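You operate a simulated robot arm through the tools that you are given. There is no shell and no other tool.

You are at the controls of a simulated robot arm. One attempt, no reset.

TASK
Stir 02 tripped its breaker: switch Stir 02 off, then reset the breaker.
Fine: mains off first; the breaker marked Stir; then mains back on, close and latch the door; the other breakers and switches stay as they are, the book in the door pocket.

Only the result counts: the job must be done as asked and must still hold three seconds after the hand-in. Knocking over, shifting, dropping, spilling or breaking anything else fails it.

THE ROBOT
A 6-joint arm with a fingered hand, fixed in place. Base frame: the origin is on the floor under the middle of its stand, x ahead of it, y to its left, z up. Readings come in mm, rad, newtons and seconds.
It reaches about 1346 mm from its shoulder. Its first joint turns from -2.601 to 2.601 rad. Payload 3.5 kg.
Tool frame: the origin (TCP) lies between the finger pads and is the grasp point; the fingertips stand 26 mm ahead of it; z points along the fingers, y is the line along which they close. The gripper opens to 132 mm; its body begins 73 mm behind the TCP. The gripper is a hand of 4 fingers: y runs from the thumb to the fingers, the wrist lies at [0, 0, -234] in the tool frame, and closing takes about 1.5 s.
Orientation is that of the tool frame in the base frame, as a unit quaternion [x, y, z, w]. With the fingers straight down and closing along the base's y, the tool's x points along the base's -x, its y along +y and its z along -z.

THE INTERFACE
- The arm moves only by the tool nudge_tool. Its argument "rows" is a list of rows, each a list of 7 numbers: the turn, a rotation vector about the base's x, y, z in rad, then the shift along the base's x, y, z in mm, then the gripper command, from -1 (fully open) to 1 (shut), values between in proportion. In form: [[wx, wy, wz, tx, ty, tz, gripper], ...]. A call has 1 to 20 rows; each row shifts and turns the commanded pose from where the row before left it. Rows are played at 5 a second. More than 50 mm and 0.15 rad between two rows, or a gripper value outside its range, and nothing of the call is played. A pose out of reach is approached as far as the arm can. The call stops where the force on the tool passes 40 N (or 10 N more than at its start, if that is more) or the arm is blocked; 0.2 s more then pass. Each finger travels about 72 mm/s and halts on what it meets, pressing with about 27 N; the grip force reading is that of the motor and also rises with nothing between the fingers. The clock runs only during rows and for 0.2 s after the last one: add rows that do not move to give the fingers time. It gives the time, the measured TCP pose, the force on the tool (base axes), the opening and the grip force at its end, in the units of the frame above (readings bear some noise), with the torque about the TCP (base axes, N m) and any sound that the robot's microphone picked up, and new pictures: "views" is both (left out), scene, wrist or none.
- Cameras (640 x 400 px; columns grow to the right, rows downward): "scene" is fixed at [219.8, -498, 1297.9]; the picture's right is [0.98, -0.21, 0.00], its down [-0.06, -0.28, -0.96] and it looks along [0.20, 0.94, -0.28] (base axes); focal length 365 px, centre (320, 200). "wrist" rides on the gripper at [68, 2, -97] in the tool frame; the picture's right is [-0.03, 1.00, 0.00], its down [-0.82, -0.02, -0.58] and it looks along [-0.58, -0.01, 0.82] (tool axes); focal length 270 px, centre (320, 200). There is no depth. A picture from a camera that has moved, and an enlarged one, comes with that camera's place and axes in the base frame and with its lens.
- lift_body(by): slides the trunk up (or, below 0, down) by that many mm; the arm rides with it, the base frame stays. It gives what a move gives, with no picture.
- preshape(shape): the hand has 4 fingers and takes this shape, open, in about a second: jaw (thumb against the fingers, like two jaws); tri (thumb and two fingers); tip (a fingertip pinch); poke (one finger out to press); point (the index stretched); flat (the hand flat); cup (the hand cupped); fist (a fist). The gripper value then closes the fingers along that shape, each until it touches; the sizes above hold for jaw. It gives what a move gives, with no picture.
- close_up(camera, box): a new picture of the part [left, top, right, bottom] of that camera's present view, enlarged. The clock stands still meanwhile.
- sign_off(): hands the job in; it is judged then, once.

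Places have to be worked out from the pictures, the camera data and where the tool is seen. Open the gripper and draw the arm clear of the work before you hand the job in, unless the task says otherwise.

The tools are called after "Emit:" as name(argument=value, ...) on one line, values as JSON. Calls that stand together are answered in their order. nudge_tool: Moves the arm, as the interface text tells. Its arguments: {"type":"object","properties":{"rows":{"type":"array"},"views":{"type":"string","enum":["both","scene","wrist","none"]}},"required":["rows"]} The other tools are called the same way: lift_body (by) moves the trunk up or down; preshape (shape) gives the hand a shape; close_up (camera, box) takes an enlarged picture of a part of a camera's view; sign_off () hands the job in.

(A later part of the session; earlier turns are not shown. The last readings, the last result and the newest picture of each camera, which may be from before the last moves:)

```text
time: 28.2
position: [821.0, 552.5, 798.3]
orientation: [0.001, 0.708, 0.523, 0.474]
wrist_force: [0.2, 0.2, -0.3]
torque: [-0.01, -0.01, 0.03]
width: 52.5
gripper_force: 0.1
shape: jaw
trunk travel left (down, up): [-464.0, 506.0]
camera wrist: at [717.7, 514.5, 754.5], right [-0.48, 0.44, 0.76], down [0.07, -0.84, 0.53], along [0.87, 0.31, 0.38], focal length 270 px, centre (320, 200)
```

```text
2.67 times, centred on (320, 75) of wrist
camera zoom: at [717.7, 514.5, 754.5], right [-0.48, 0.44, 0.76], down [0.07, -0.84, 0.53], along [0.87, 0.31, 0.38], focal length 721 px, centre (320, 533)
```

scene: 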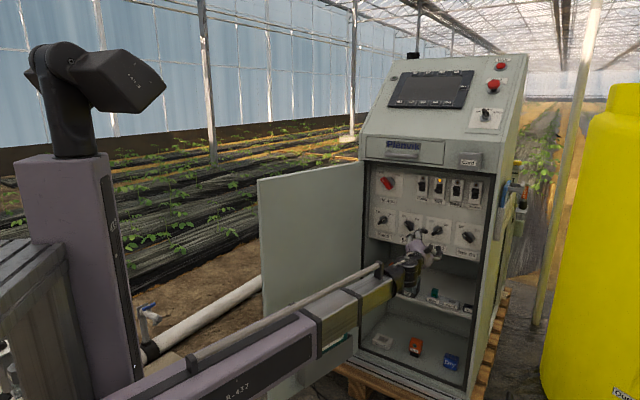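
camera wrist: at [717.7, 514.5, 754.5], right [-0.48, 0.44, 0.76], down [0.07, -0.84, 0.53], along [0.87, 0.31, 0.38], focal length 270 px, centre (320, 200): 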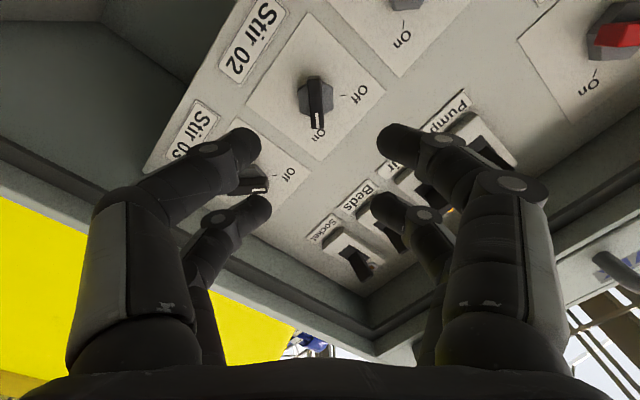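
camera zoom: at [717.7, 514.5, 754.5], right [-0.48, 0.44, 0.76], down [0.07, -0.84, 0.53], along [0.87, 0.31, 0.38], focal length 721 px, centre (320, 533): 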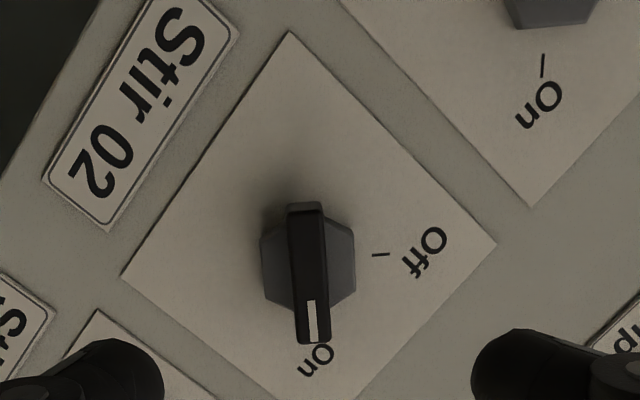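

Stir 02's bar (about 42 mm long) is nearly on axis; about 2.5 mm right and 2.5 mm down is needed. I align and advance 100 mm.

Emit:
lift_body(by=-2.5)

Emit:
nudge_tool(rows=[[0, 0, 0, 1.9, -1.7, 0, 0.3], [0, 0, 0, 22.4, 24.7, 0, 0.3], [0, 0, 0, 22.4, 24.7, 0, 0.3], [0, 0, 0, 22.4, 24.7, 0, 0.3]], views="wrist")

Emit:
close_up(camera="wrist", box=[200, 60, 440, 240])

Emit:
close_up(camera="scene", box=[360, 180, 488, 260])

```text
time: 28.8
position: [820.3, 551.3, 796.8]
orientation: [0.0, 0.707, 0.525, 0.474]
wrist_force: [0.0, -0.2, 0.1]
torque: [0.05, -0.01, -0.01]
width: 52.3
gripper_force: 0.1
shape: jaw
trunk travel left (down, up): [-461.0, 509.0]
```

```text
time: 29.8
position: [890.1, 624.4, 796.0]
orientation: [0.001, 0.708, 0.523, 0.474]
wrist_force: [-1.0, 0.5, -0.3]
torque: [-0.06, 0.03, -0.01]
width: 46.5
gripper_force: 0.0
shape: jaw
trunk travel left (down, up): [-461.0, 509.0]
camera wrist: at [787.5, 587.0, 751.9], right [-0.48, 0.44, 0.76], down [0.07, -0.84, 0.53], along [0.87, 0.31, 0.37], focal length 270 px, centre (320, 200)
```

wrist: 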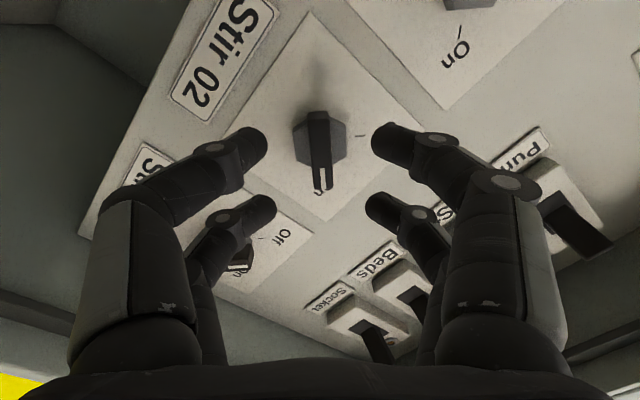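

```text
2.22 times, centred on (320, 150) of wrist
camera zoom: at [787.5, 587.0, 751.9], right [-0.48, 0.44, 0.76], down [0.07, -0.84, 0.53], along [0.87, 0.31, 0.37], focal length 601 px, centre (320, 311)
```

zoom: 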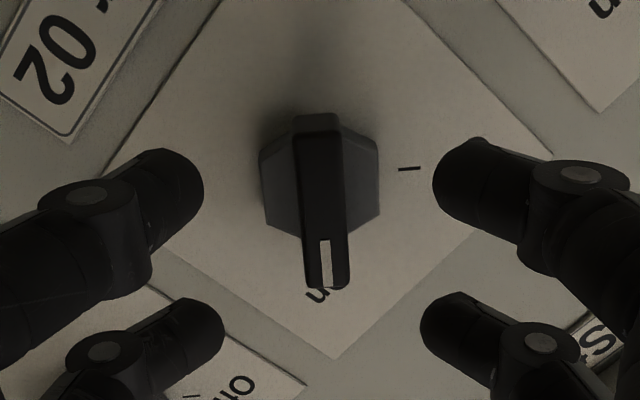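

```text
5.00 times, centred on (424, 220) of scene
camera zoom: at [219.8, -498.0, 1297.9], right [0.98, -0.21, 0.0], down [-0.06, -0.28, -0.96], along [0.2, 0.94, -0.28], focal length 1823 px, centre (-200, 100)
```

zoom: 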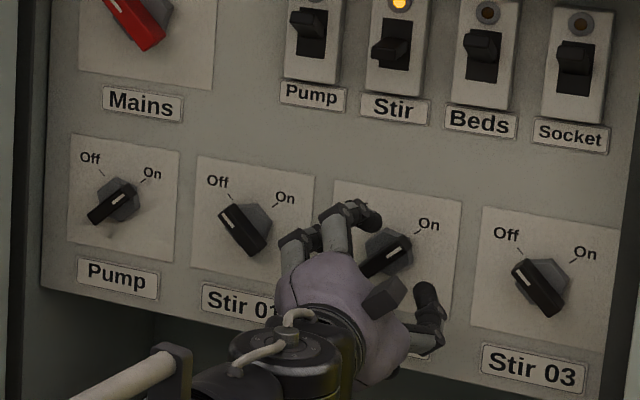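

The bar front is ~37 mm ahead and centred within 2 mm; the hub starts ~14 mm behind its front. I advance 23 mm and close on the bar.

Emit:
nudge_tool(rows=[[0, 0, 0, 7.1, 9.1, 0, 0.3], [0, 0, 0, 7.2, 9.0, 0, 0.3], [0, 0, 0, 0, 0, 0, 0.5], [0, 0, 0, 0, 0, 0, 0.7], [0, 0, 0, 0, 0, 0, 0.9], [0, 0, 0, 0, 0, 0, 1], [0, 0, 0, 0, 0, 0, 1], [0, 0, 0, 0, 0, 0, 1], [0, 0, 0, 0, 0, 0, 1]], views="wrist")

Emit:
close_up(camera="wrist", box=[200, 60, 440, 240])

```text
time: 31.8
position: [904.8, 642.5, 793.5]
orientation: [0.001, 0.708, 0.524, 0.474]
wrist_force: [6.1, 3.3, 0.2]
torque: [-0.08, -0.02, -0.05]
width: 6.5
gripper_force: 27.2
shape: jaw
trunk travel left (down, up): [-461.0, 509.0]
camera wrist: at [801.4, 605.0, 751.6], right [-0.48, 0.44, 0.76], down [0.07, -0.84, 0.53], along [0.87, 0.31, 0.37], focal length 270 px, centre (320, 200)
```

wrist: 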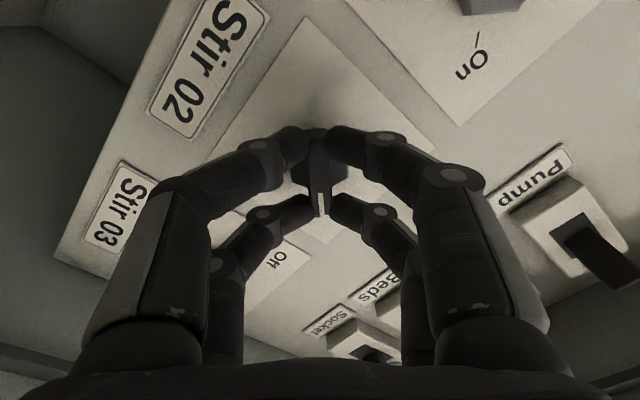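

```text
2.22 times, centred on (320, 150) of wrist
camera zoom: at [801.4, 605.0, 751.6], right [-0.48, 0.44, 0.76], down [0.07, -0.84, 0.53], along [0.87, 0.31, 0.37], focal length 601 px, centre (320, 311)
```

zoom: 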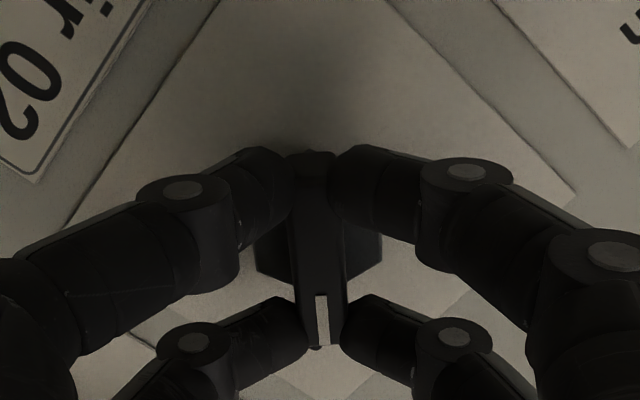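

The bar is held at both ends. I turn it counter-clockwise 90° to Off.

Emit:
nudge_tool(rows=[[-0.0878, -0.0971, 0, 0, 0, 0, 1], [-0.0878, -0.0971, 0, 0, 0, 0, 1], [-0.0878, -0.0971, 0, 0, 0, 0, 1], [-0.0878, -0.0971, 0, 0, 0, 0, 1], [-0.0878, -0.0971, 0, 0, 0, 0, 1], [-0.0878, -0.0971, 0, 0, 0, 0, 1], [-0.0878, -0.0971, 0, 0, 0, 0, 1], [-0.0878, -0.0971, 0, 0, 0, 0, 1], [-0.0878, -0.0971, 0, 0, 0, 0, 1], [-0.0878, -0.0971, 0, 0, 0, 0, 1], [-0.0878, -0.0971, 0, 0, 0, 0, 1], [-0.0878, -0.0971, 0, 0, 0, 0, 1], [0, 0, 0, 0, 0, 0, 1]])

Emit:
close_up(camera="wrist", box=[200, 60, 440, 240])

```text
time: 34.5
position: [903.3, 642.3, 796.6]
orientation: [-0.501, 0.5, 0.036, 0.705]
wrist_force: [1.6, -0.2, -5.6]
torque: [-0.43, 0.34, -0.49]
width: 6.6
gripper_force: 26.8
shape: jaw
trunk travel left (down, up): [-461.0, 509.0]
camera wrist: at [873.1, 540.3, 744.1], right [-0.56, 0.51, -0.65], down [-0.78, -0.07, 0.62], along [0.27, 0.86, 0.44], focal length 270 px, centre (320, 200)
```

scene: 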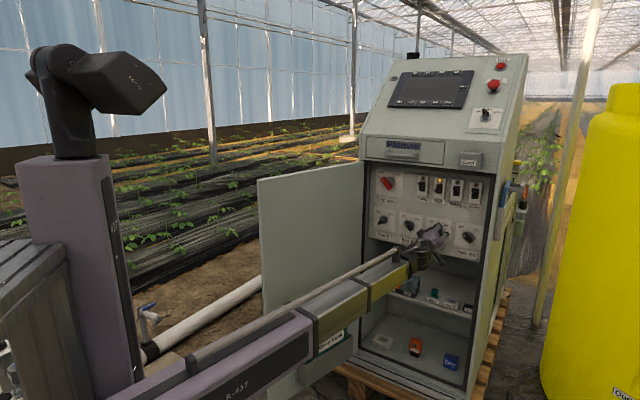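
wrist: 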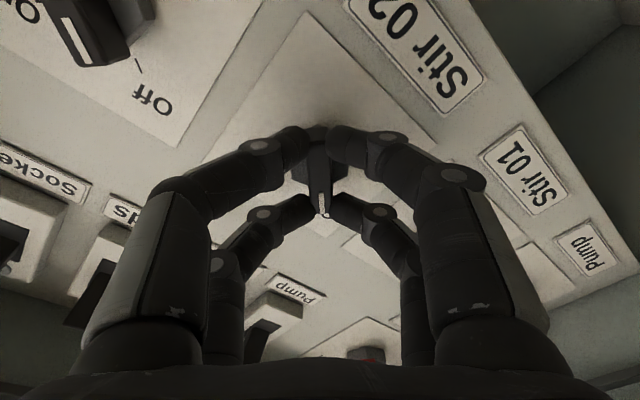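

```text
2.22 times, centred on (320, 150) of wrist
camera zoom: at [873.1, 540.3, 744.1], right [-0.56, 0.51, -0.65], down [-0.78, -0.07, 0.62], along [0.27, 0.86, 0.44], focal length 601 px, centre (320, 311)
```

zoom: 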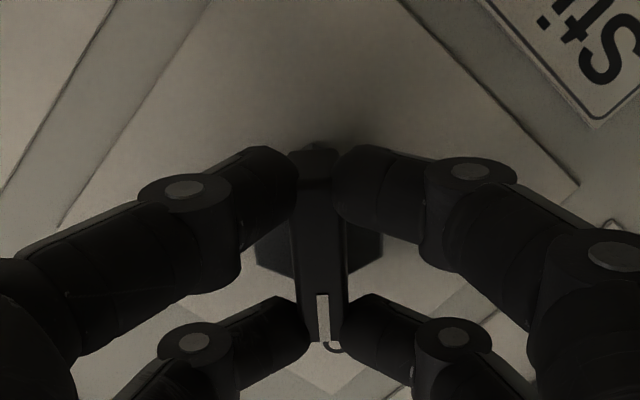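

Stir 02 turned 90°. I open and back out, then check the panel from the scene camera.

Emit:
nudge_tool(rows=[[0, 0, 0, 0, 0, 0, 0.6], [0, 0, 0, 0, 0, 0, 0.3], [0, 0, 0, 0, 0, 0, 0.2], [0, 0, 0, -20, -22.3, 0, 0.2], [0, 0, 0, -33.5, -37.1, 0, 0.2], [0, 0, 0, -33.5, -37.1, 0, 0.2]])

Emit:
close_up(camera="wrist", box=[200, 0, 440, 150])

Emit:
close_up(camera="scene", box=[360, 180, 488, 260])

```text
time: 36.0
position: [817.1, 544.3, 797.2]
orientation: [-0.5, 0.5, 0.036, 0.706]
wrist_force: [0.2, 0.2, 0.1]
torque: [0.03, -0.01, 0.02]
width: 52.5
gripper_force: 0.1
shape: jaw
trunk travel left (down, up): [-461.0, 509.0]
camera wrist: at [785.3, 442.7, 744.5], right [-0.56, 0.51, -0.65], down [-0.78, -0.07, 0.62], along [0.27, 0.86, 0.44], focal length 270 px, centre (320, 200)
```

scene: 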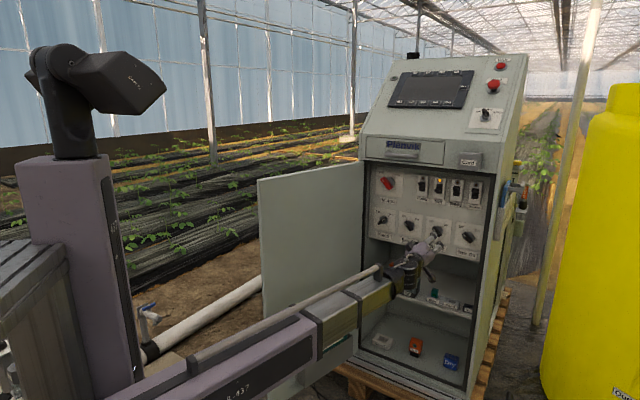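
wrist: 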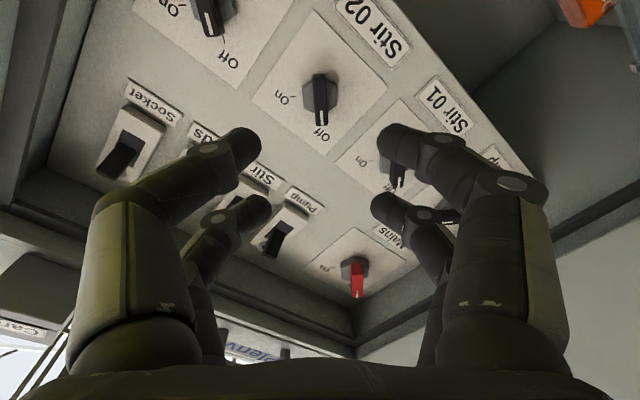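

```text
2.67 times, centred on (320, 75) of wrist
camera zoom: at [785.3, 442.7, 744.5], right [-0.56, 0.51, -0.65], down [-0.78, -0.07, 0.62], along [0.27, 0.86, 0.44], focal length 721 px, centre (320, 533)
```

zoom: 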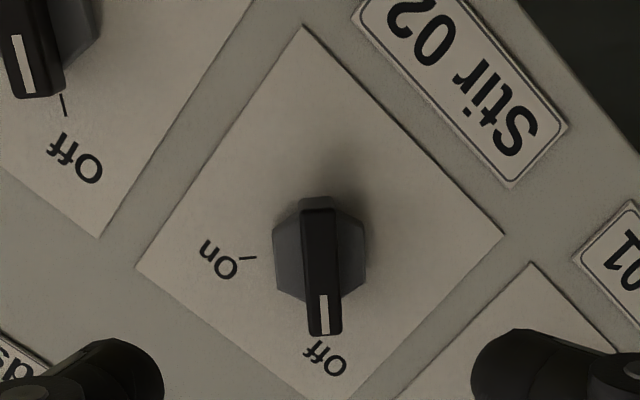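

```text
5.00 times, centred on (424, 220) of scene
camera zoom: at [219.8, -498.0, 1297.9], right [0.98, -0.21, 0.0], down [-0.06, -0.28, -0.96], along [0.2, 0.94, -0.28], focal length 1823 px, centre (-200, 100)
```

zoom: 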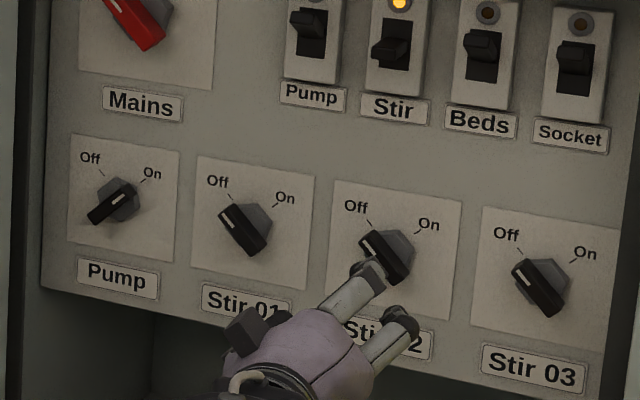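

Stir 02 now points to Off and nothing else changed. I raise to breaker height and take the poke shape to look at where the single finger stands.

Emit:
lift_body(by=155)

Emit:
preshape(shape="poke")

Emit:
nudge_tool(rows=[[0, 0, 0, 0, 0, 0, -1], [0, 0, 0, 0, 0, 0, -1], [0, 0, 0, 0, 0, 0, -1]])

Emit:
close_up(camera="scene", box=[360, 160, 488, 240])

```text
time: 37.7
position: [817.2, 544.7, 950.8]
orientation: [-0.499, 0.5, 0.035, 0.706]
wrist_force: [0.8, 0.4, 0.1]
torque: [-0.02, -0.01, 0.0]
width: 52.5
gripper_force: 0.1
shape: jaw
trunk travel left (down, up): [-616.0, 354.0]
```

```text
time: 38.6
position: [817.8, 544.7, 950.5]
orientation: [-0.499, 0.501, 0.035, 0.707]
wrist_force: [0.2, 0.1, 0.2]
torque: [-0.01, 0.02, -0.03]
width: 0.2
gripper_force: 0.0
shape: poke
trunk travel left (down, up): [-616.0, 354.0]
```

```text
time: 39.4
position: [817.9, 544.1, 950.9]
orientation: [-0.499, 0.501, 0.035, 0.706]
wrist_force: [0.3, 0.1, 0.7]
torque: [0.02, -0.06, -0.06]
width: 0.2
gripper_force: 0.1
shape: poke
trunk travel left (down, up): [-616.0, 354.0]
camera wrist: at [786.0, 442.7, 899.7], right [-0.56, 0.51, -0.65], down [-0.78, -0.07, 0.62], along [0.27, 0.86, 0.44], focal length 270 px, centre (320, 200)
```

scene: 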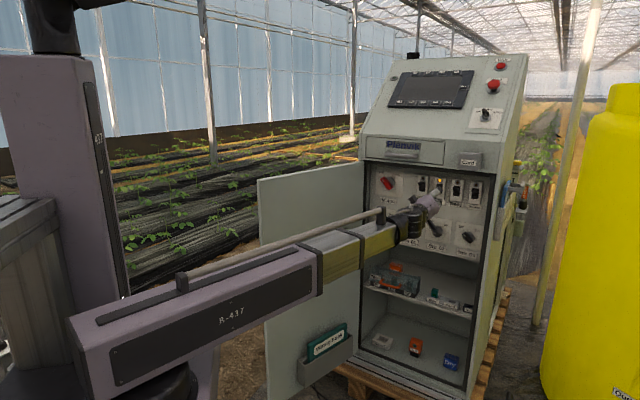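
wrist: 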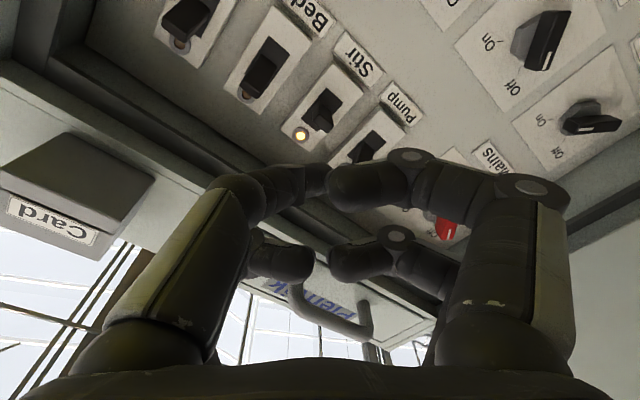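

```text
5.00 times, centred on (424, 200) of scene
camera zoom: at [219.8, -498.0, 1297.9], right [0.98, -0.21, 0.0], down [-0.06, -0.28, -0.96], along [0.2, 0.94, -0.28], focal length 1823 px, centre (-200, 200)
```

zoom: 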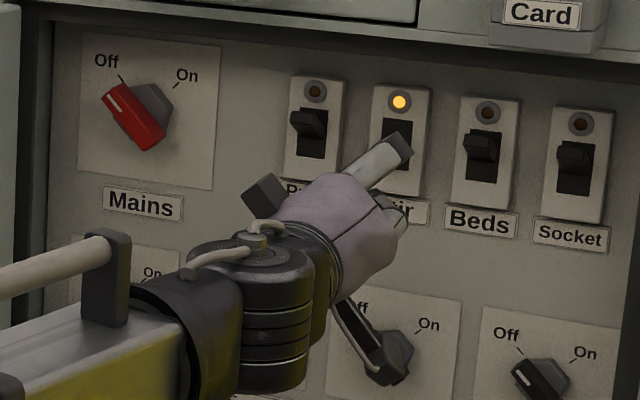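

I enlarge the wrist view to understand the poke shape.

Emit:
close_up(camera="wrist", box=[160, 110, 480, 310])

Emit:
close_up(camera="scene", box=[400, 180, 464, 220])

```text
2.00 times, centred on (320, 210) of wrist
camera zoom: at [786.0, 442.7, 899.7], right [-0.56, 0.51, -0.65], down [-0.78, -0.07, 0.62], along [0.27, 0.86, 0.44], focal length 541 px, centre (320, 180)
```

zoom: 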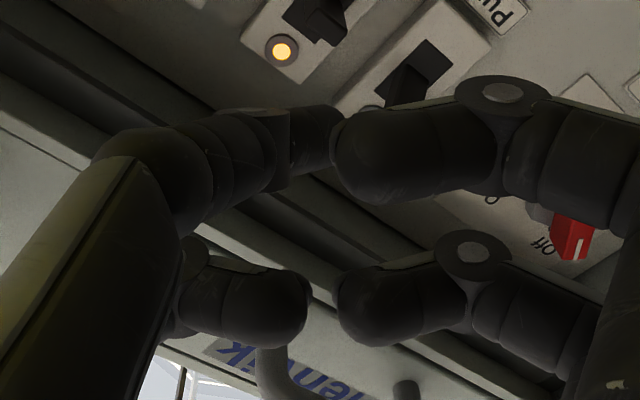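

```text
10.00 times, centred on (432, 200) of scene
camera zoom: at [219.8, -498.0, 1297.9], right [0.98, -0.21, 0.0], down [-0.06, -0.28, -0.96], along [0.2, 0.94, -0.28], focal length 3646 px, centre (-800, 200)
```

zoom: 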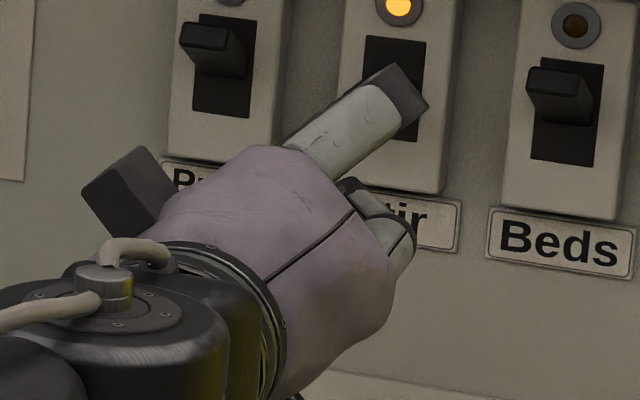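

The poke finger seems mostly hidden behind the others. I try the "point" shape for comparison.

Emit:
preshape(shape="point")

Emit:
nudge_tool(rows=[[0, 0, 0, 0, 0, 0, -1], [0, 0, 0, 0, 0, 0, -1]])

Emit:
close_up(camera="scene", box=[360, 160, 488, 240])

```text
time: 40.3
position: [816.8, 543.8, 951.6]
orientation: [-0.5, 0.501, 0.035, 0.706]
wrist_force: [0.4, 0.0, 0.1]
torque: [-0.01, 0.0, 0.04]
width: 0.1
gripper_force: 0.0
shape: point
trunk travel left (down, up): [-616.0, 354.0]
```

```text
time: 40.9
position: [817.2, 543.9, 950.7]
orientation: [-0.5, 0.5, 0.035, 0.706]
wrist_force: [-0.3, -0.4, -0.1]
torque: [-0.01, -0.01, -0.05]
width: 0.2
gripper_force: 0.1
shape: point
trunk travel left (down, up): [-616.0, 354.0]
camera wrist: at [786.0, 442.7, 899.7], right [-0.56, 0.51, -0.65], down [-0.78, -0.07, 0.62], along [0.27, 0.86, 0.44], focal length 270 px, centre (320, 200)
```

scene: 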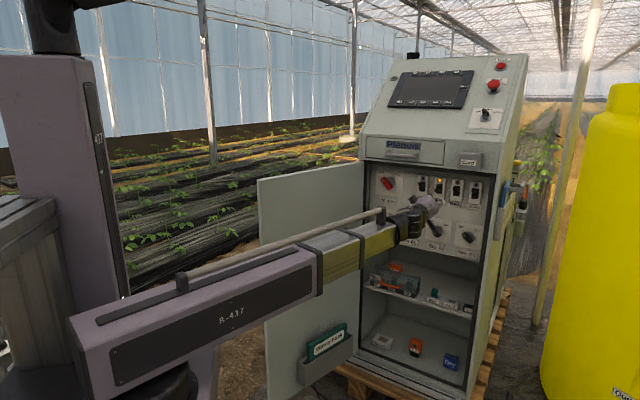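
wrist: 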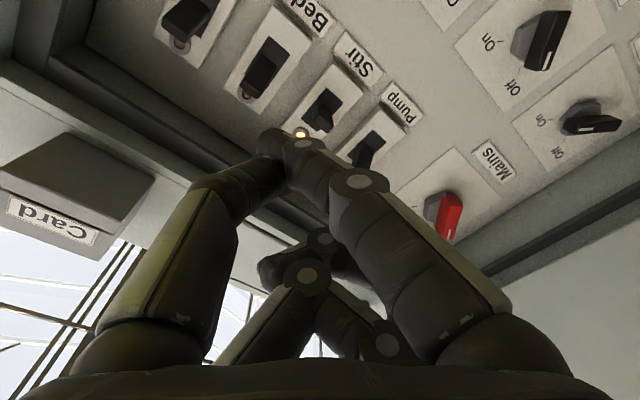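

```text
5.00 times, centred on (424, 200) of scene
camera zoom: at [219.8, -498.0, 1297.9], right [0.98, -0.21, 0.0], down [-0.06, -0.28, -0.96], along [0.2, 0.94, -0.28], focal length 1823 px, centre (-200, 200)
```

zoom: 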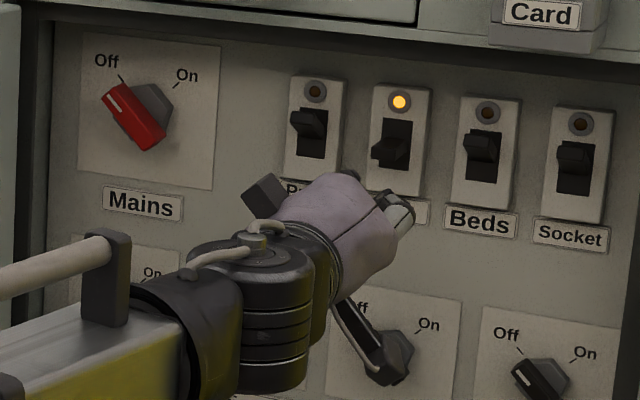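

The pointing finger crosses diagonally, which is awkward. I try the fingertip-pinch shape, which should give two opposing tips I can put above and below the lever.

Emit:
preshape(shape="tip")

Emit:
nudge_tool(rows=[[0, 0, 0, 0, 0, 0, -1], [0, 0, 0, 0, 0, 0, -1]])

Emit:
nudge_tool(rows=[[0, 0, 0, 0, 0, 0, 0.3], [0, 0, 0, 0, 0, 0, 0.3], [0, 0, 0, 0, 0, 0, 0.3], [0, 0, 0, 0, 0, 0, 0.3]])

Emit:
close_up(camera="wrist", box=[160, 80, 480, 280])

```text
time: 41.8
position: [817.2, 544.5, 950.7]
orientation: [-0.499, 0.501, 0.035, 0.706]
wrist_force: [-0.2, 0.5, 0.3]
torque: [0.01, -0.02, -0.02]
width: 132.0
gripper_force: 0.1
shape: tip
trunk travel left (down, up): [-616.0, 354.0]
```

```text
time: 42.4
position: [817.3, 544.6, 950.5]
orientation: [-0.499, 0.501, 0.036, 0.706]
wrist_force: [-0.9, -0.8, 0.9]
torque: [-0.01, -0.04, 0.0]
width: 131.9
gripper_force: 0.1
shape: tip
trunk travel left (down, up): [-616.0, 354.0]
camera wrist: at [786.0, 442.7, 899.7], right [-0.56, 0.51, -0.65], down [-0.78, -0.07, 0.62], along [0.27, 0.86, 0.44], focal length 270 px, centre (320, 200)
```

scene: 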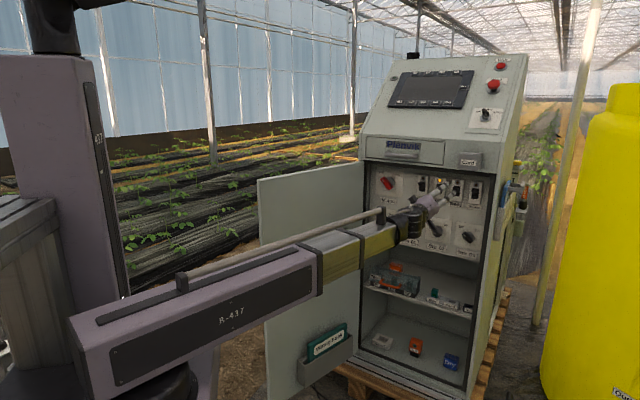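
wrist: 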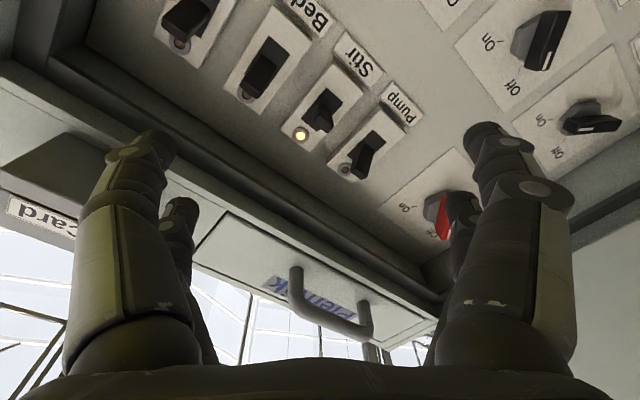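

```text
time: 43.4
position: [817.4, 544.0, 950.7]
orientation: [-0.499, 0.5, 0.035, 0.706]
wrist_force: [0.4, 0.3, -0.3]
torque: [0.0, 0.01, -0.01]
width: 46.6
gripper_force: 0.1
shape: tip
trunk travel left (down, up): [-616.0, 354.0]
camera wrist: at [786.0, 442.7, 899.7], right [-0.56, 0.51, -0.65], down [-0.78, -0.07, 0.62], along [0.27, 0.86, 0.44], focal length 270 px, centre (320, 200)
```

scene: 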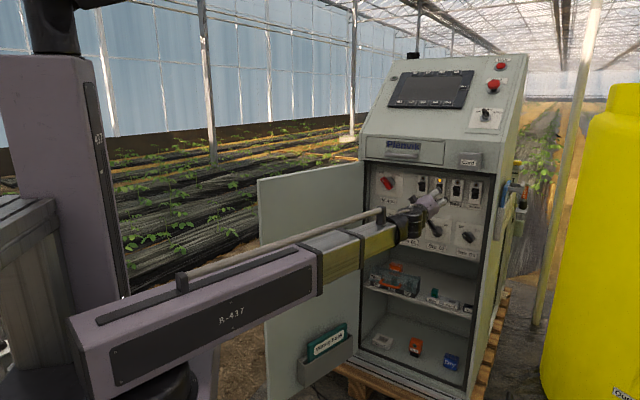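
wrist: 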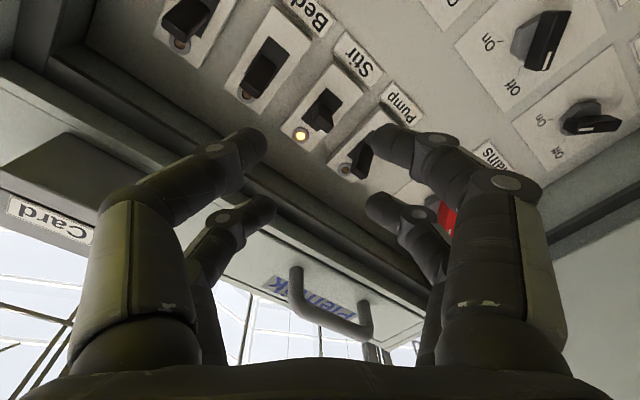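

```text
2.00 times, centred on (320, 180) of wrist
camera zoom: at [786.0, 442.7, 899.7], right [-0.56, 0.51, -0.65], down [-0.78, -0.07, 0.62], along [0.27, 0.86, 0.44], focal length 541 px, centre (320, 240)
```

zoom: 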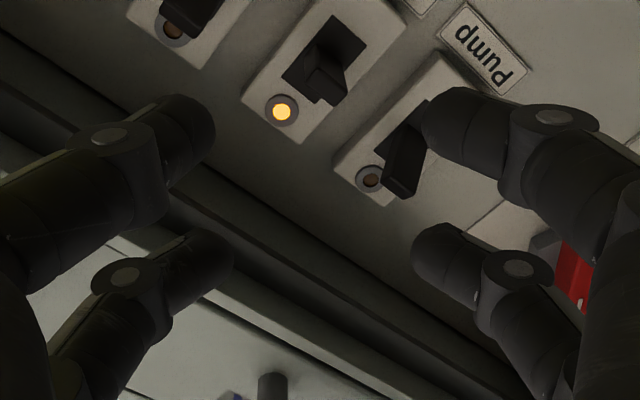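

"Tip" behaves like the jaw. I'll instead use the closed jaw turned so its two finger pairs lie one above the other: the ~20 mm gap between the pairs makes a fork for the ~11 mm thick lever. I go back to jaw, close it, roll 45° and centre on the Stir breaker column at stand-off.

Emit:
preshape(shape="jaw")

Emit:
nudge_tool(rows=[[0.0878, 0.0971, 0, -2.2, 2.0, 0, 0], [0.0878, 0.0971, 0, -2.2, 2.0, 0, 0.4], [0.0878, 0.0971, 0, -2.2, 2.0, 0, 0.8], [0.0878, 0.0971, 0, -2.2, 2.0, 0, 1], [0.0878, 0.0971, 0, 0, 0, 0, 1], [0.0878, 0.0971, 0, 0, 0, 0, 1], [0, 0, 0, 0, 0, 0, 1], [0, 0, 0, 0, 0, 0, 1]])

Emit:
close_up(camera="wrist", box=[200, 20, 440, 170])

Emit:
close_up(camera="wrist", box=[200, 100, 440, 280])

```text
time: 44.3
position: [816.6, 543.4, 950.0]
orientation: [-0.5, 0.501, 0.036, 0.706]
wrist_force: [0.3, 0.5, 0.0]
torque: [-0.01, 0.03, 0.02]
width: 132.0
gripper_force: 0.0
shape: jaw
trunk travel left (down, up): [-616.0, 354.0]
```

```text
time: 46.1
position: [808.9, 552.6, 950.9]
orientation: [-0.27, 0.654, 0.303, 0.639]
wrist_force: [0.3, 0.4, 0.3]
torque: [0.01, 0.04, -0.04]
width: 0.0
gripper_force: 27.2
shape: jaw
trunk travel left (down, up): [-616.0, 354.0]
camera wrist: at [740.3, 484.2, 883.3], right [-0.74, 0.67, 0.08], down [-0.34, -0.47, 0.81], along [0.58, 0.58, 0.58], focal length 270 px, centre (320, 200)
```

scene: 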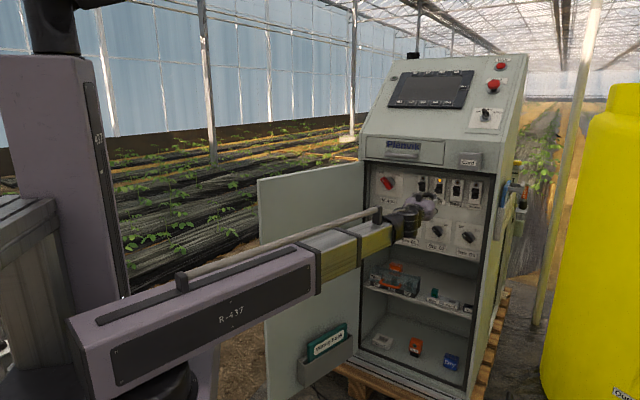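
wrist: 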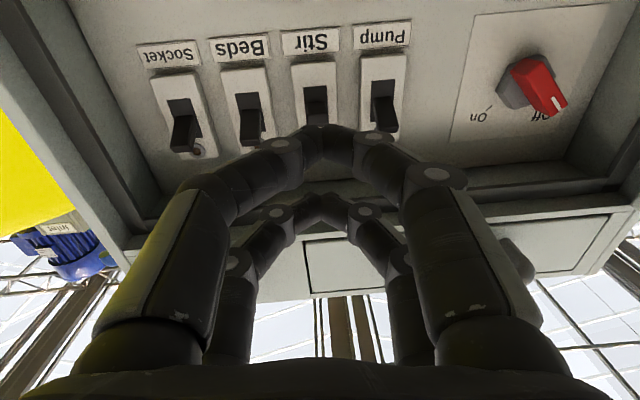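

```text
2.67 times, centred on (320, 95) of wrist
camera zoom: at [740.3, 484.2, 883.3], right [-0.74, 0.67, 0.08], down [-0.34, -0.47, 0.81], along [0.58, 0.58, 0.58], focal length 721 px, centre (320, 480)
```

zoom: 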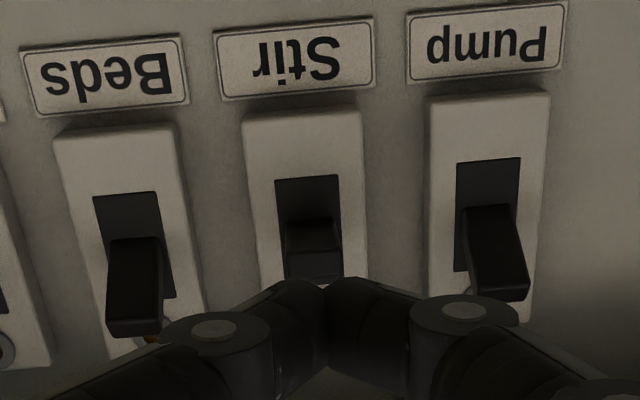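

```text
2.22 times, centred on (320, 190) of wrist
camera zoom: at [740.3, 484.2, 883.3], right [-0.74, 0.67, 0.08], down [-0.34, -0.47, 0.81], along [0.58, 0.58, 0.58], focal length 601 px, centre (320, 222)
```

zoom: 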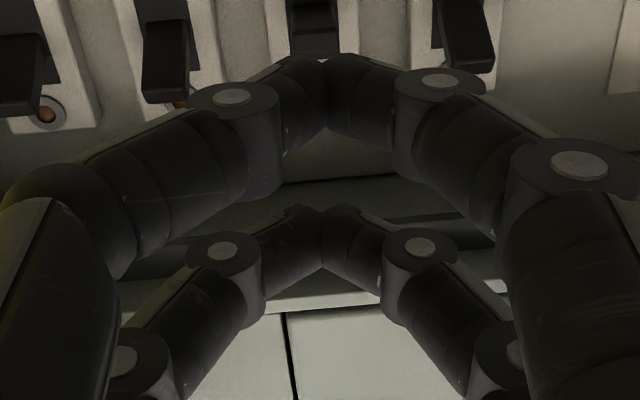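

The fork arrangement works: tips of the lower pair at row 128 and upper pair at row 196. The Stir lever's end is at about z≈957, r +2 mm from me. I correct a 3° roll error, raise 6 mm and advance to just short of the lever.

Emit:
lift_body(by=6)

Emit:
nudge_tool(rows=[[-0.0346, -0.0382, 0, 1.3, -1.2, 0, 1], [0, 0, 0, 17, 18.8, 0, 1], [0, 0, 0, 17, 18.8, 0, 1], [0, 0, 0, 17, 18.8, 0, 1], [0, 0, 0, 0, 0, 0, 1]])

Emit:
close_up(camera="wrist", box=[220, 80, 420, 230])

Emit:
close_up(camera="scene", box=[400, 165, 480, 215])

```text
time: 46.7
position: [809.0, 552.6, 955.8]
orientation: [-0.27, 0.654, 0.302, 0.639]
wrist_force: [0.0, 0.0, 0.8]
torque: [0.01, -0.01, -0.01]
width: 0.0
gripper_force: 27.1
shape: jaw
trunk travel left (down, up): [-622.0, 348.0]
```

```text
time: 47.9
position: [861.4, 607.9, 955.9]
orientation: [-0.288, 0.647, 0.285, 0.646]
wrist_force: [0.3, 0.7, -0.5]
torque: [0.0, 0.02, -0.02]
width: 0.0
gripper_force: 27.3
shape: jaw
trunk travel left (down, up): [-622.0, 348.0]
camera wrist: at [795.2, 537.3, 889.0], right [-0.74, 0.67, 0.02], down [-0.37, -0.44, 0.82], along [0.56, 0.6, 0.58], focal length 270 px, centre (320, 200)
```

scene: 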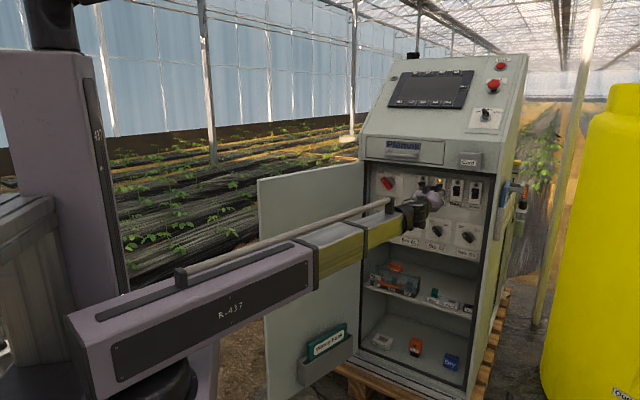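
wrist: 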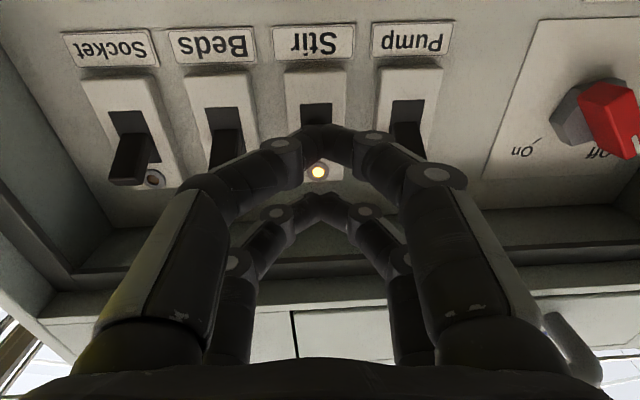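

```text
2.67 times, centred on (320, 155) of wrist
camera zoom: at [795.2, 537.3, 889.0], right [-0.74, 0.67, 0.02], down [-0.37, -0.44, 0.82], along [0.56, 0.6, 0.58], focal length 721 px, centre (320, 320)
```

zoom: 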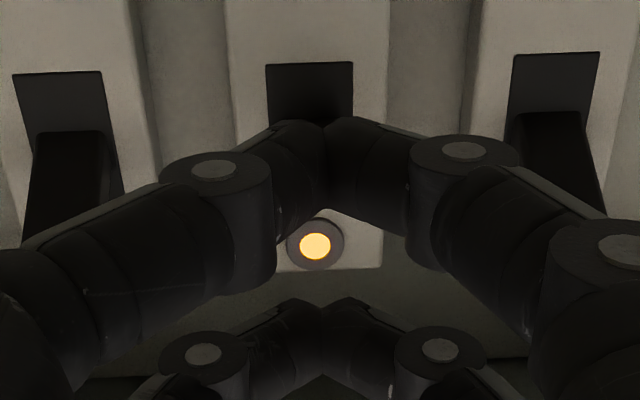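

```text
8.00 times, centred on (440, 190) of scene
camera zoom: at [219.8, -498.0, 1297.9], right [0.98, -0.21, 0.0], down [-0.06, -0.28, -0.96], along [0.2, 0.94, -0.28], focal length 2917 px, centre (-640, 280)
```

zoom: 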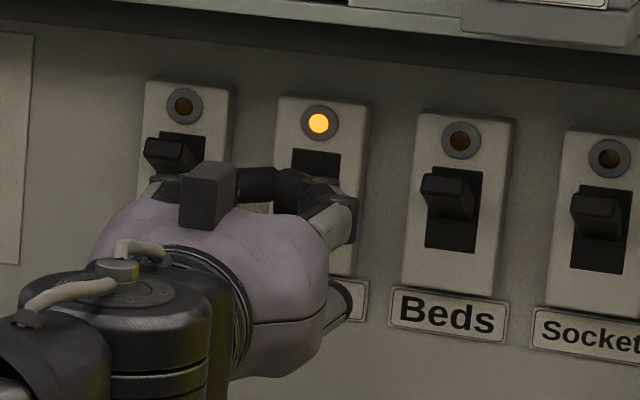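

The slot spans z≈938–975 with the lever level at z≈957, so my fork is centred within 1 mm; it needs ~2 mm to the right. I align and advance slowly so the lever enters the gap.

Emit:
lift_body(by=1)

Emit:
nudge_tool(rows=[[0, 0, 0, 1.5, -1.35, 0, 1], [0, 0, 0, 6.0, 6.7, 0, 1], [0, 0, 0, 6.0, 6.7, 0, 1], [0, 0, 0, 6.0, 6.7, 0, 1], [0, 0, 0, 4.7, 5.2, 0, 1]])

Emit:
close_up(camera="wrist", box=[220, 80, 420, 230])

Emit:
close_up(camera="scene", box=[400, 165, 480, 215])

```text
time: 48.4
position: [861.0, 608.1, 957.6]
orientation: [-0.287, 0.647, 0.286, 0.646]
wrist_force: [-0.3, 0.1, -0.8]
torque: [0.0, -0.01, 0.02]
width: 0.1
gripper_force: 27.5
shape: jaw
trunk travel left (down, up): [-623.0, 347.0]
```

```text
time: 49.6
position: [885.6, 631.9, 957.8]
orientation: [-0.287, 0.647, 0.286, 0.646]
wrist_force: [0.4, -0.5, 0.1]
torque: [0.01, 0.03, -0.01]
width: 0.3
gripper_force: 27.0
shape: jaw
trunk travel left (down, up): [-623.0, 347.0]
camera wrist: at [819.5, 561.3, 890.1], right [-0.74, 0.67, 0.02], down [-0.37, -0.44, 0.82], along [0.56, 0.6, 0.58], focal length 270 px, centre (320, 200)
```

scene: 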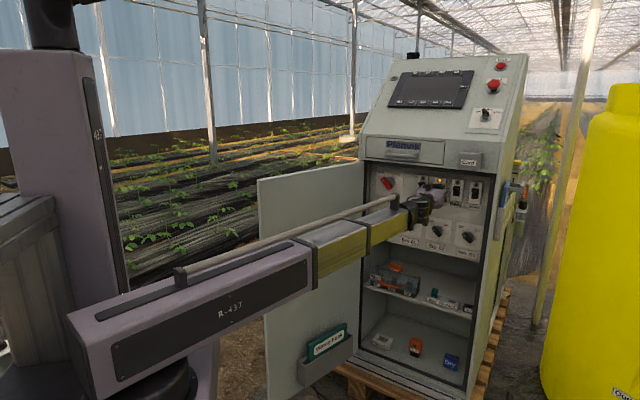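
wrist: 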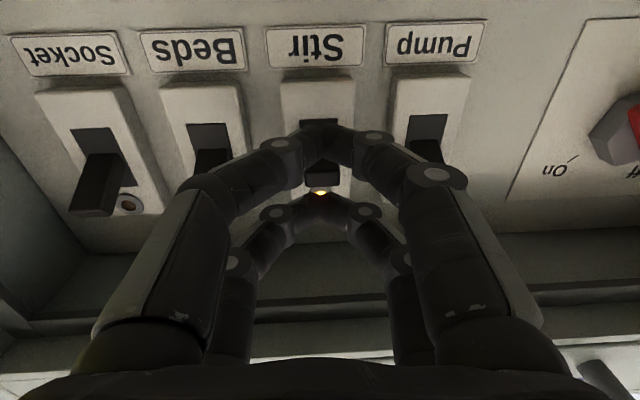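

```text
2.67 times, centred on (320, 155) of wrist
camera zoom: at [819.5, 561.3, 890.1], right [-0.74, 0.67, 0.02], down [-0.37, -0.44, 0.82], along [0.56, 0.6, 0.58], focal length 721 px, centre (320, 320)
```

zoom: 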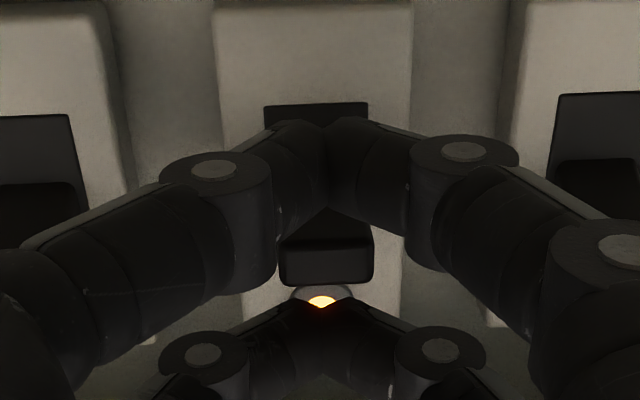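

```text
8.00 times, centred on (440, 190) of scene
camera zoom: at [219.8, -498.0, 1297.9], right [0.98, -0.21, 0.0], down [-0.06, -0.28, -0.96], along [0.2, 0.94, -0.28], focal length 2917 px, centre (-640, 280)
```

zoom: 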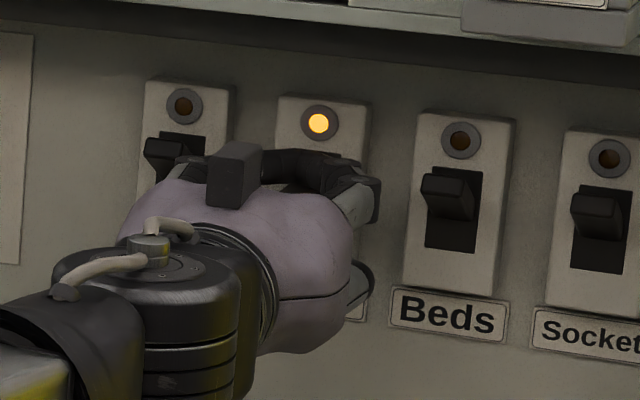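

The lever end is now visible inside the fork gap with no contact force. I lower in small steps to push the lever down to its off stop, watching the force.

Emit:
lift_body(by=-10)

Emit:
lift_body(by=-5)

Emit:
close_up(camera="wrist", box=[220, 80, 420, 230])

Emit:
close_up(camera="scene", box=[400, 165, 480, 215])

```text
time: 50.2
position: [885.7, 631.8, 947.6]
orientation: [-0.288, 0.646, 0.287, 0.646]
wrist_force: [-1.0, -0.1, 0.5]
torque: [0.04, -0.03, 0.02]
width: 0.0
gripper_force: 26.9
shape: jaw
trunk travel left (down, up): [-613.0, 357.0]
```

```text
time: 50.7
position: [886.8, 631.8, 943.4]
orientation: [-0.288, 0.646, 0.287, 0.646]
wrist_force: [-0.3, -0.2, 0.6]
torque: [-0.01, -0.04, -0.01]
width: 0.3
gripper_force: 26.9
shape: jaw
trunk travel left (down, up): [-608.0, 362.0]
```

```text
2.67 times, centred on (320, 155) of wrist
camera zoom: at [819.4, 561.1, 875.1], right [-0.74, 0.67, 0.02], down [-0.37, -0.44, 0.82], along [0.56, 0.6, 0.58], focal length 721 px, centre (320, 320)
```

zoom: 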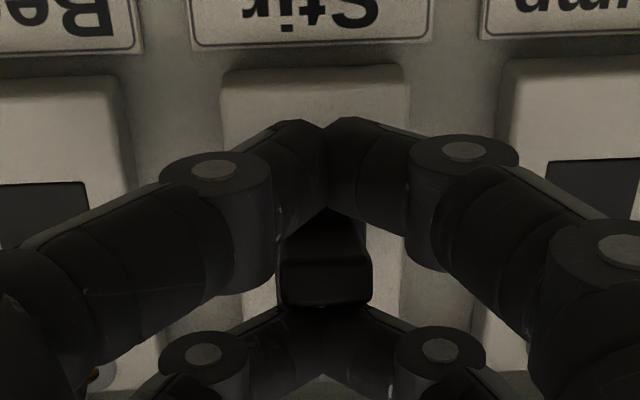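

```text
8.00 times, centred on (440, 190) of scene
camera zoom: at [219.8, -498.0, 1297.9], right [0.98, -0.21, 0.0], down [-0.06, -0.28, -0.96], along [0.2, 0.94, -0.28], focal length 2917 px, centre (-640, 280)
```

zoom: 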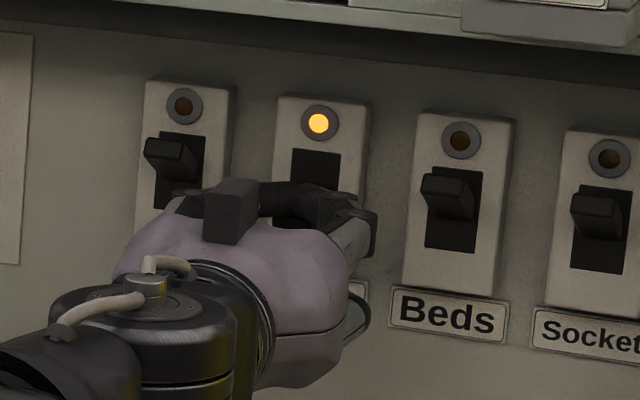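

The lever is already moving down with the hand (force still tiny). I keep lowering in small steps until it meets its stop.

Emit:
lift_body(by=-4)

Emit:
lift_body(by=-3)

Emit:
close_up(camera="wrist", box=[220, 80, 420, 230])

```text
time: 51.2
position: [883.4, 630.8, 938.2]
orientation: [-0.288, 0.646, 0.287, 0.646]
wrist_force: [0.3, 0.5, 0.3]
torque: [-0.01, 0.02, 0.03]
width: 0.4
gripper_force: 27.2
shape: jaw
trunk travel left (down, up): [-604.0, 366.0]
```

```text
time: 51.8
position: [885.8, 631.3, 936.0]
orientation: [-0.287, 0.647, 0.286, 0.646]
wrist_force: [-0.1, -0.4, -0.7]
torque: [-0.01, -0.03, -0.03]
width: 0.2
gripper_force: 27.3
shape: jaw
trunk travel left (down, up): [-601.0, 369.0]
```

```text
2.67 times, centred on (320, 155) of wrist
camera zoom: at [819.4, 561.1, 868.1], right [-0.74, 0.67, 0.02], down [-0.37, -0.44, 0.82], along [0.56, 0.6, 0.58], focal length 721 px, centre (320, 320)
```

zoom: 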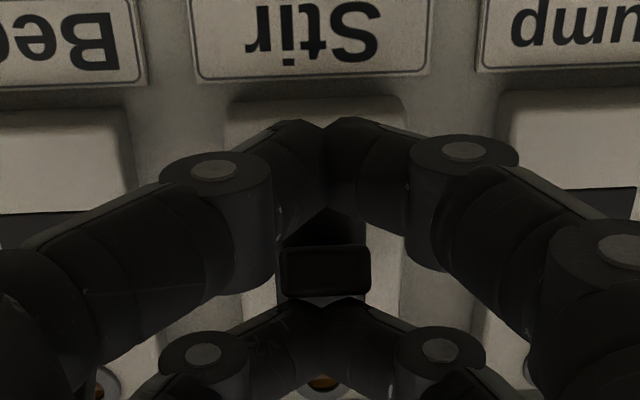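

The lamp beside the Stir lever has gone dark, so the lever has reached off. I go a touch further to be sure it is at its stop.

Emit:
lift_body(by=-3)

Emit:
close_up(camera="wrist", box=[220, 80, 420, 230])

Emit:
close_up(camera="scene", box=[400, 165, 480, 215])

```text
time: 52.3
position: [885.2, 630.1, 934.7]
orientation: [-0.287, 0.646, 0.286, 0.647]
wrist_force: [-2.1, -2.7, 9.8]
torque: [0.22, -0.23, -0.01]
width: 0.0
gripper_force: 27.2
shape: jaw
trunk travel left (down, up): [-598.0, 372.0]
```

```text
2.67 times, centred on (320, 155) of wrist
camera zoom: at [818.5, 560.4, 866.5], right [-0.74, 0.67, 0.02], down [-0.37, -0.44, 0.82], along [0.56, 0.6, 0.58], focal length 721 px, centre (320, 320)
```

zoom: 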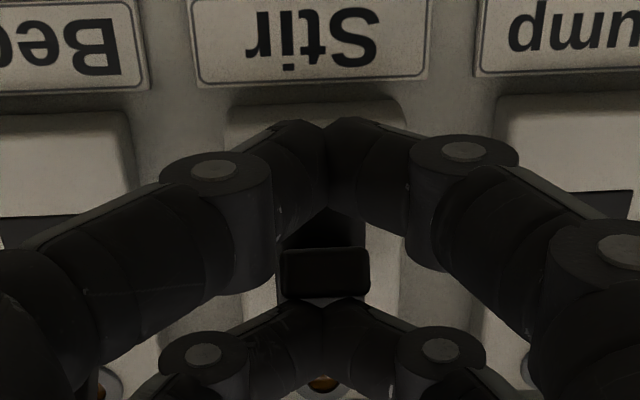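

```text
8.00 times, centred on (440, 190) of scene
camera zoom: at [219.8, -498.0, 1297.9], right [0.98, -0.21, 0.0], down [-0.06, -0.28, -0.96], along [0.2, 0.94, -0.28], focal length 2917 px, centre (-640, 280)
```

zoom: 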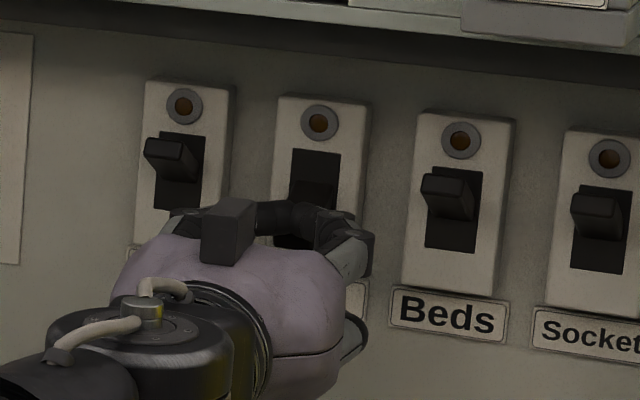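

At the stop (≈10 N) with the lamp dark. Now I raise to carry the lever up with the lower finger pair.

Emit:
lift_body(by=22)

Emit:
lift_body(by=12)

Emit:
close_up(camera="wrist", box=[220, 80, 420, 230])

Emit:
close_up(camera="scene", box=[400, 165, 480, 215])

```text
time: 53.0
position: [886.5, 633.4, 953.9]
orientation: [-0.287, 0.647, 0.286, 0.646]
wrist_force: [1.1, 0.4, -0.8]
torque: [0.02, 0.02, -0.01]
width: 0.1
gripper_force: 27.3
shape: jaw
trunk travel left (down, up): [-620.0, 350.0]
```

```text
time: 53.6
position: [884.9, 632.8, 967.0]
orientation: [-0.287, 0.647, 0.286, 0.646]
wrist_force: [-0.1, 0.5, -0.5]
torque: [-0.01, 0.02, 0.01]
width: 0.1
gripper_force: 26.8
shape: jaw
trunk travel left (down, up): [-632.0, 338.0]
```

```text
2.67 times, centred on (320, 155) of wrist
camera zoom: at [819.6, 561.3, 899.2], right [-0.74, 0.67, 0.02], down [-0.37, -0.44, 0.82], along [0.56, 0.6, 0.58], focal length 721 px, centre (320, 320)
```

zoom: 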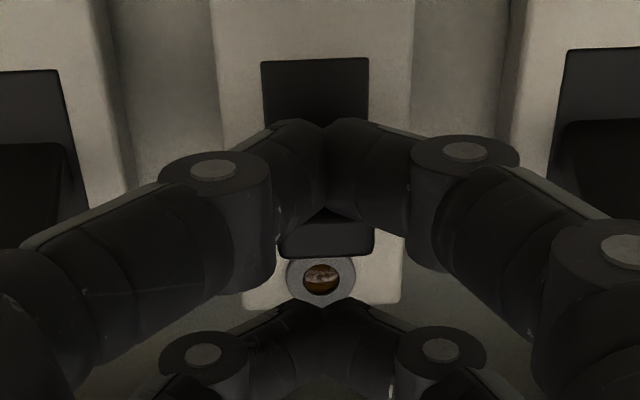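

```text
8.00 times, centred on (440, 190) of scene
camera zoom: at [219.8, -498.0, 1297.9], right [0.98, -0.21, 0.0], down [-0.06, -0.28, -0.96], along [0.2, 0.94, -0.28], focal length 2917 px, centre (-640, 280)
```

zoom: 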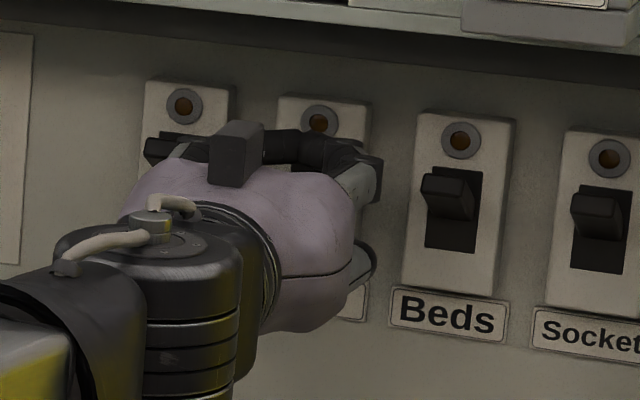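

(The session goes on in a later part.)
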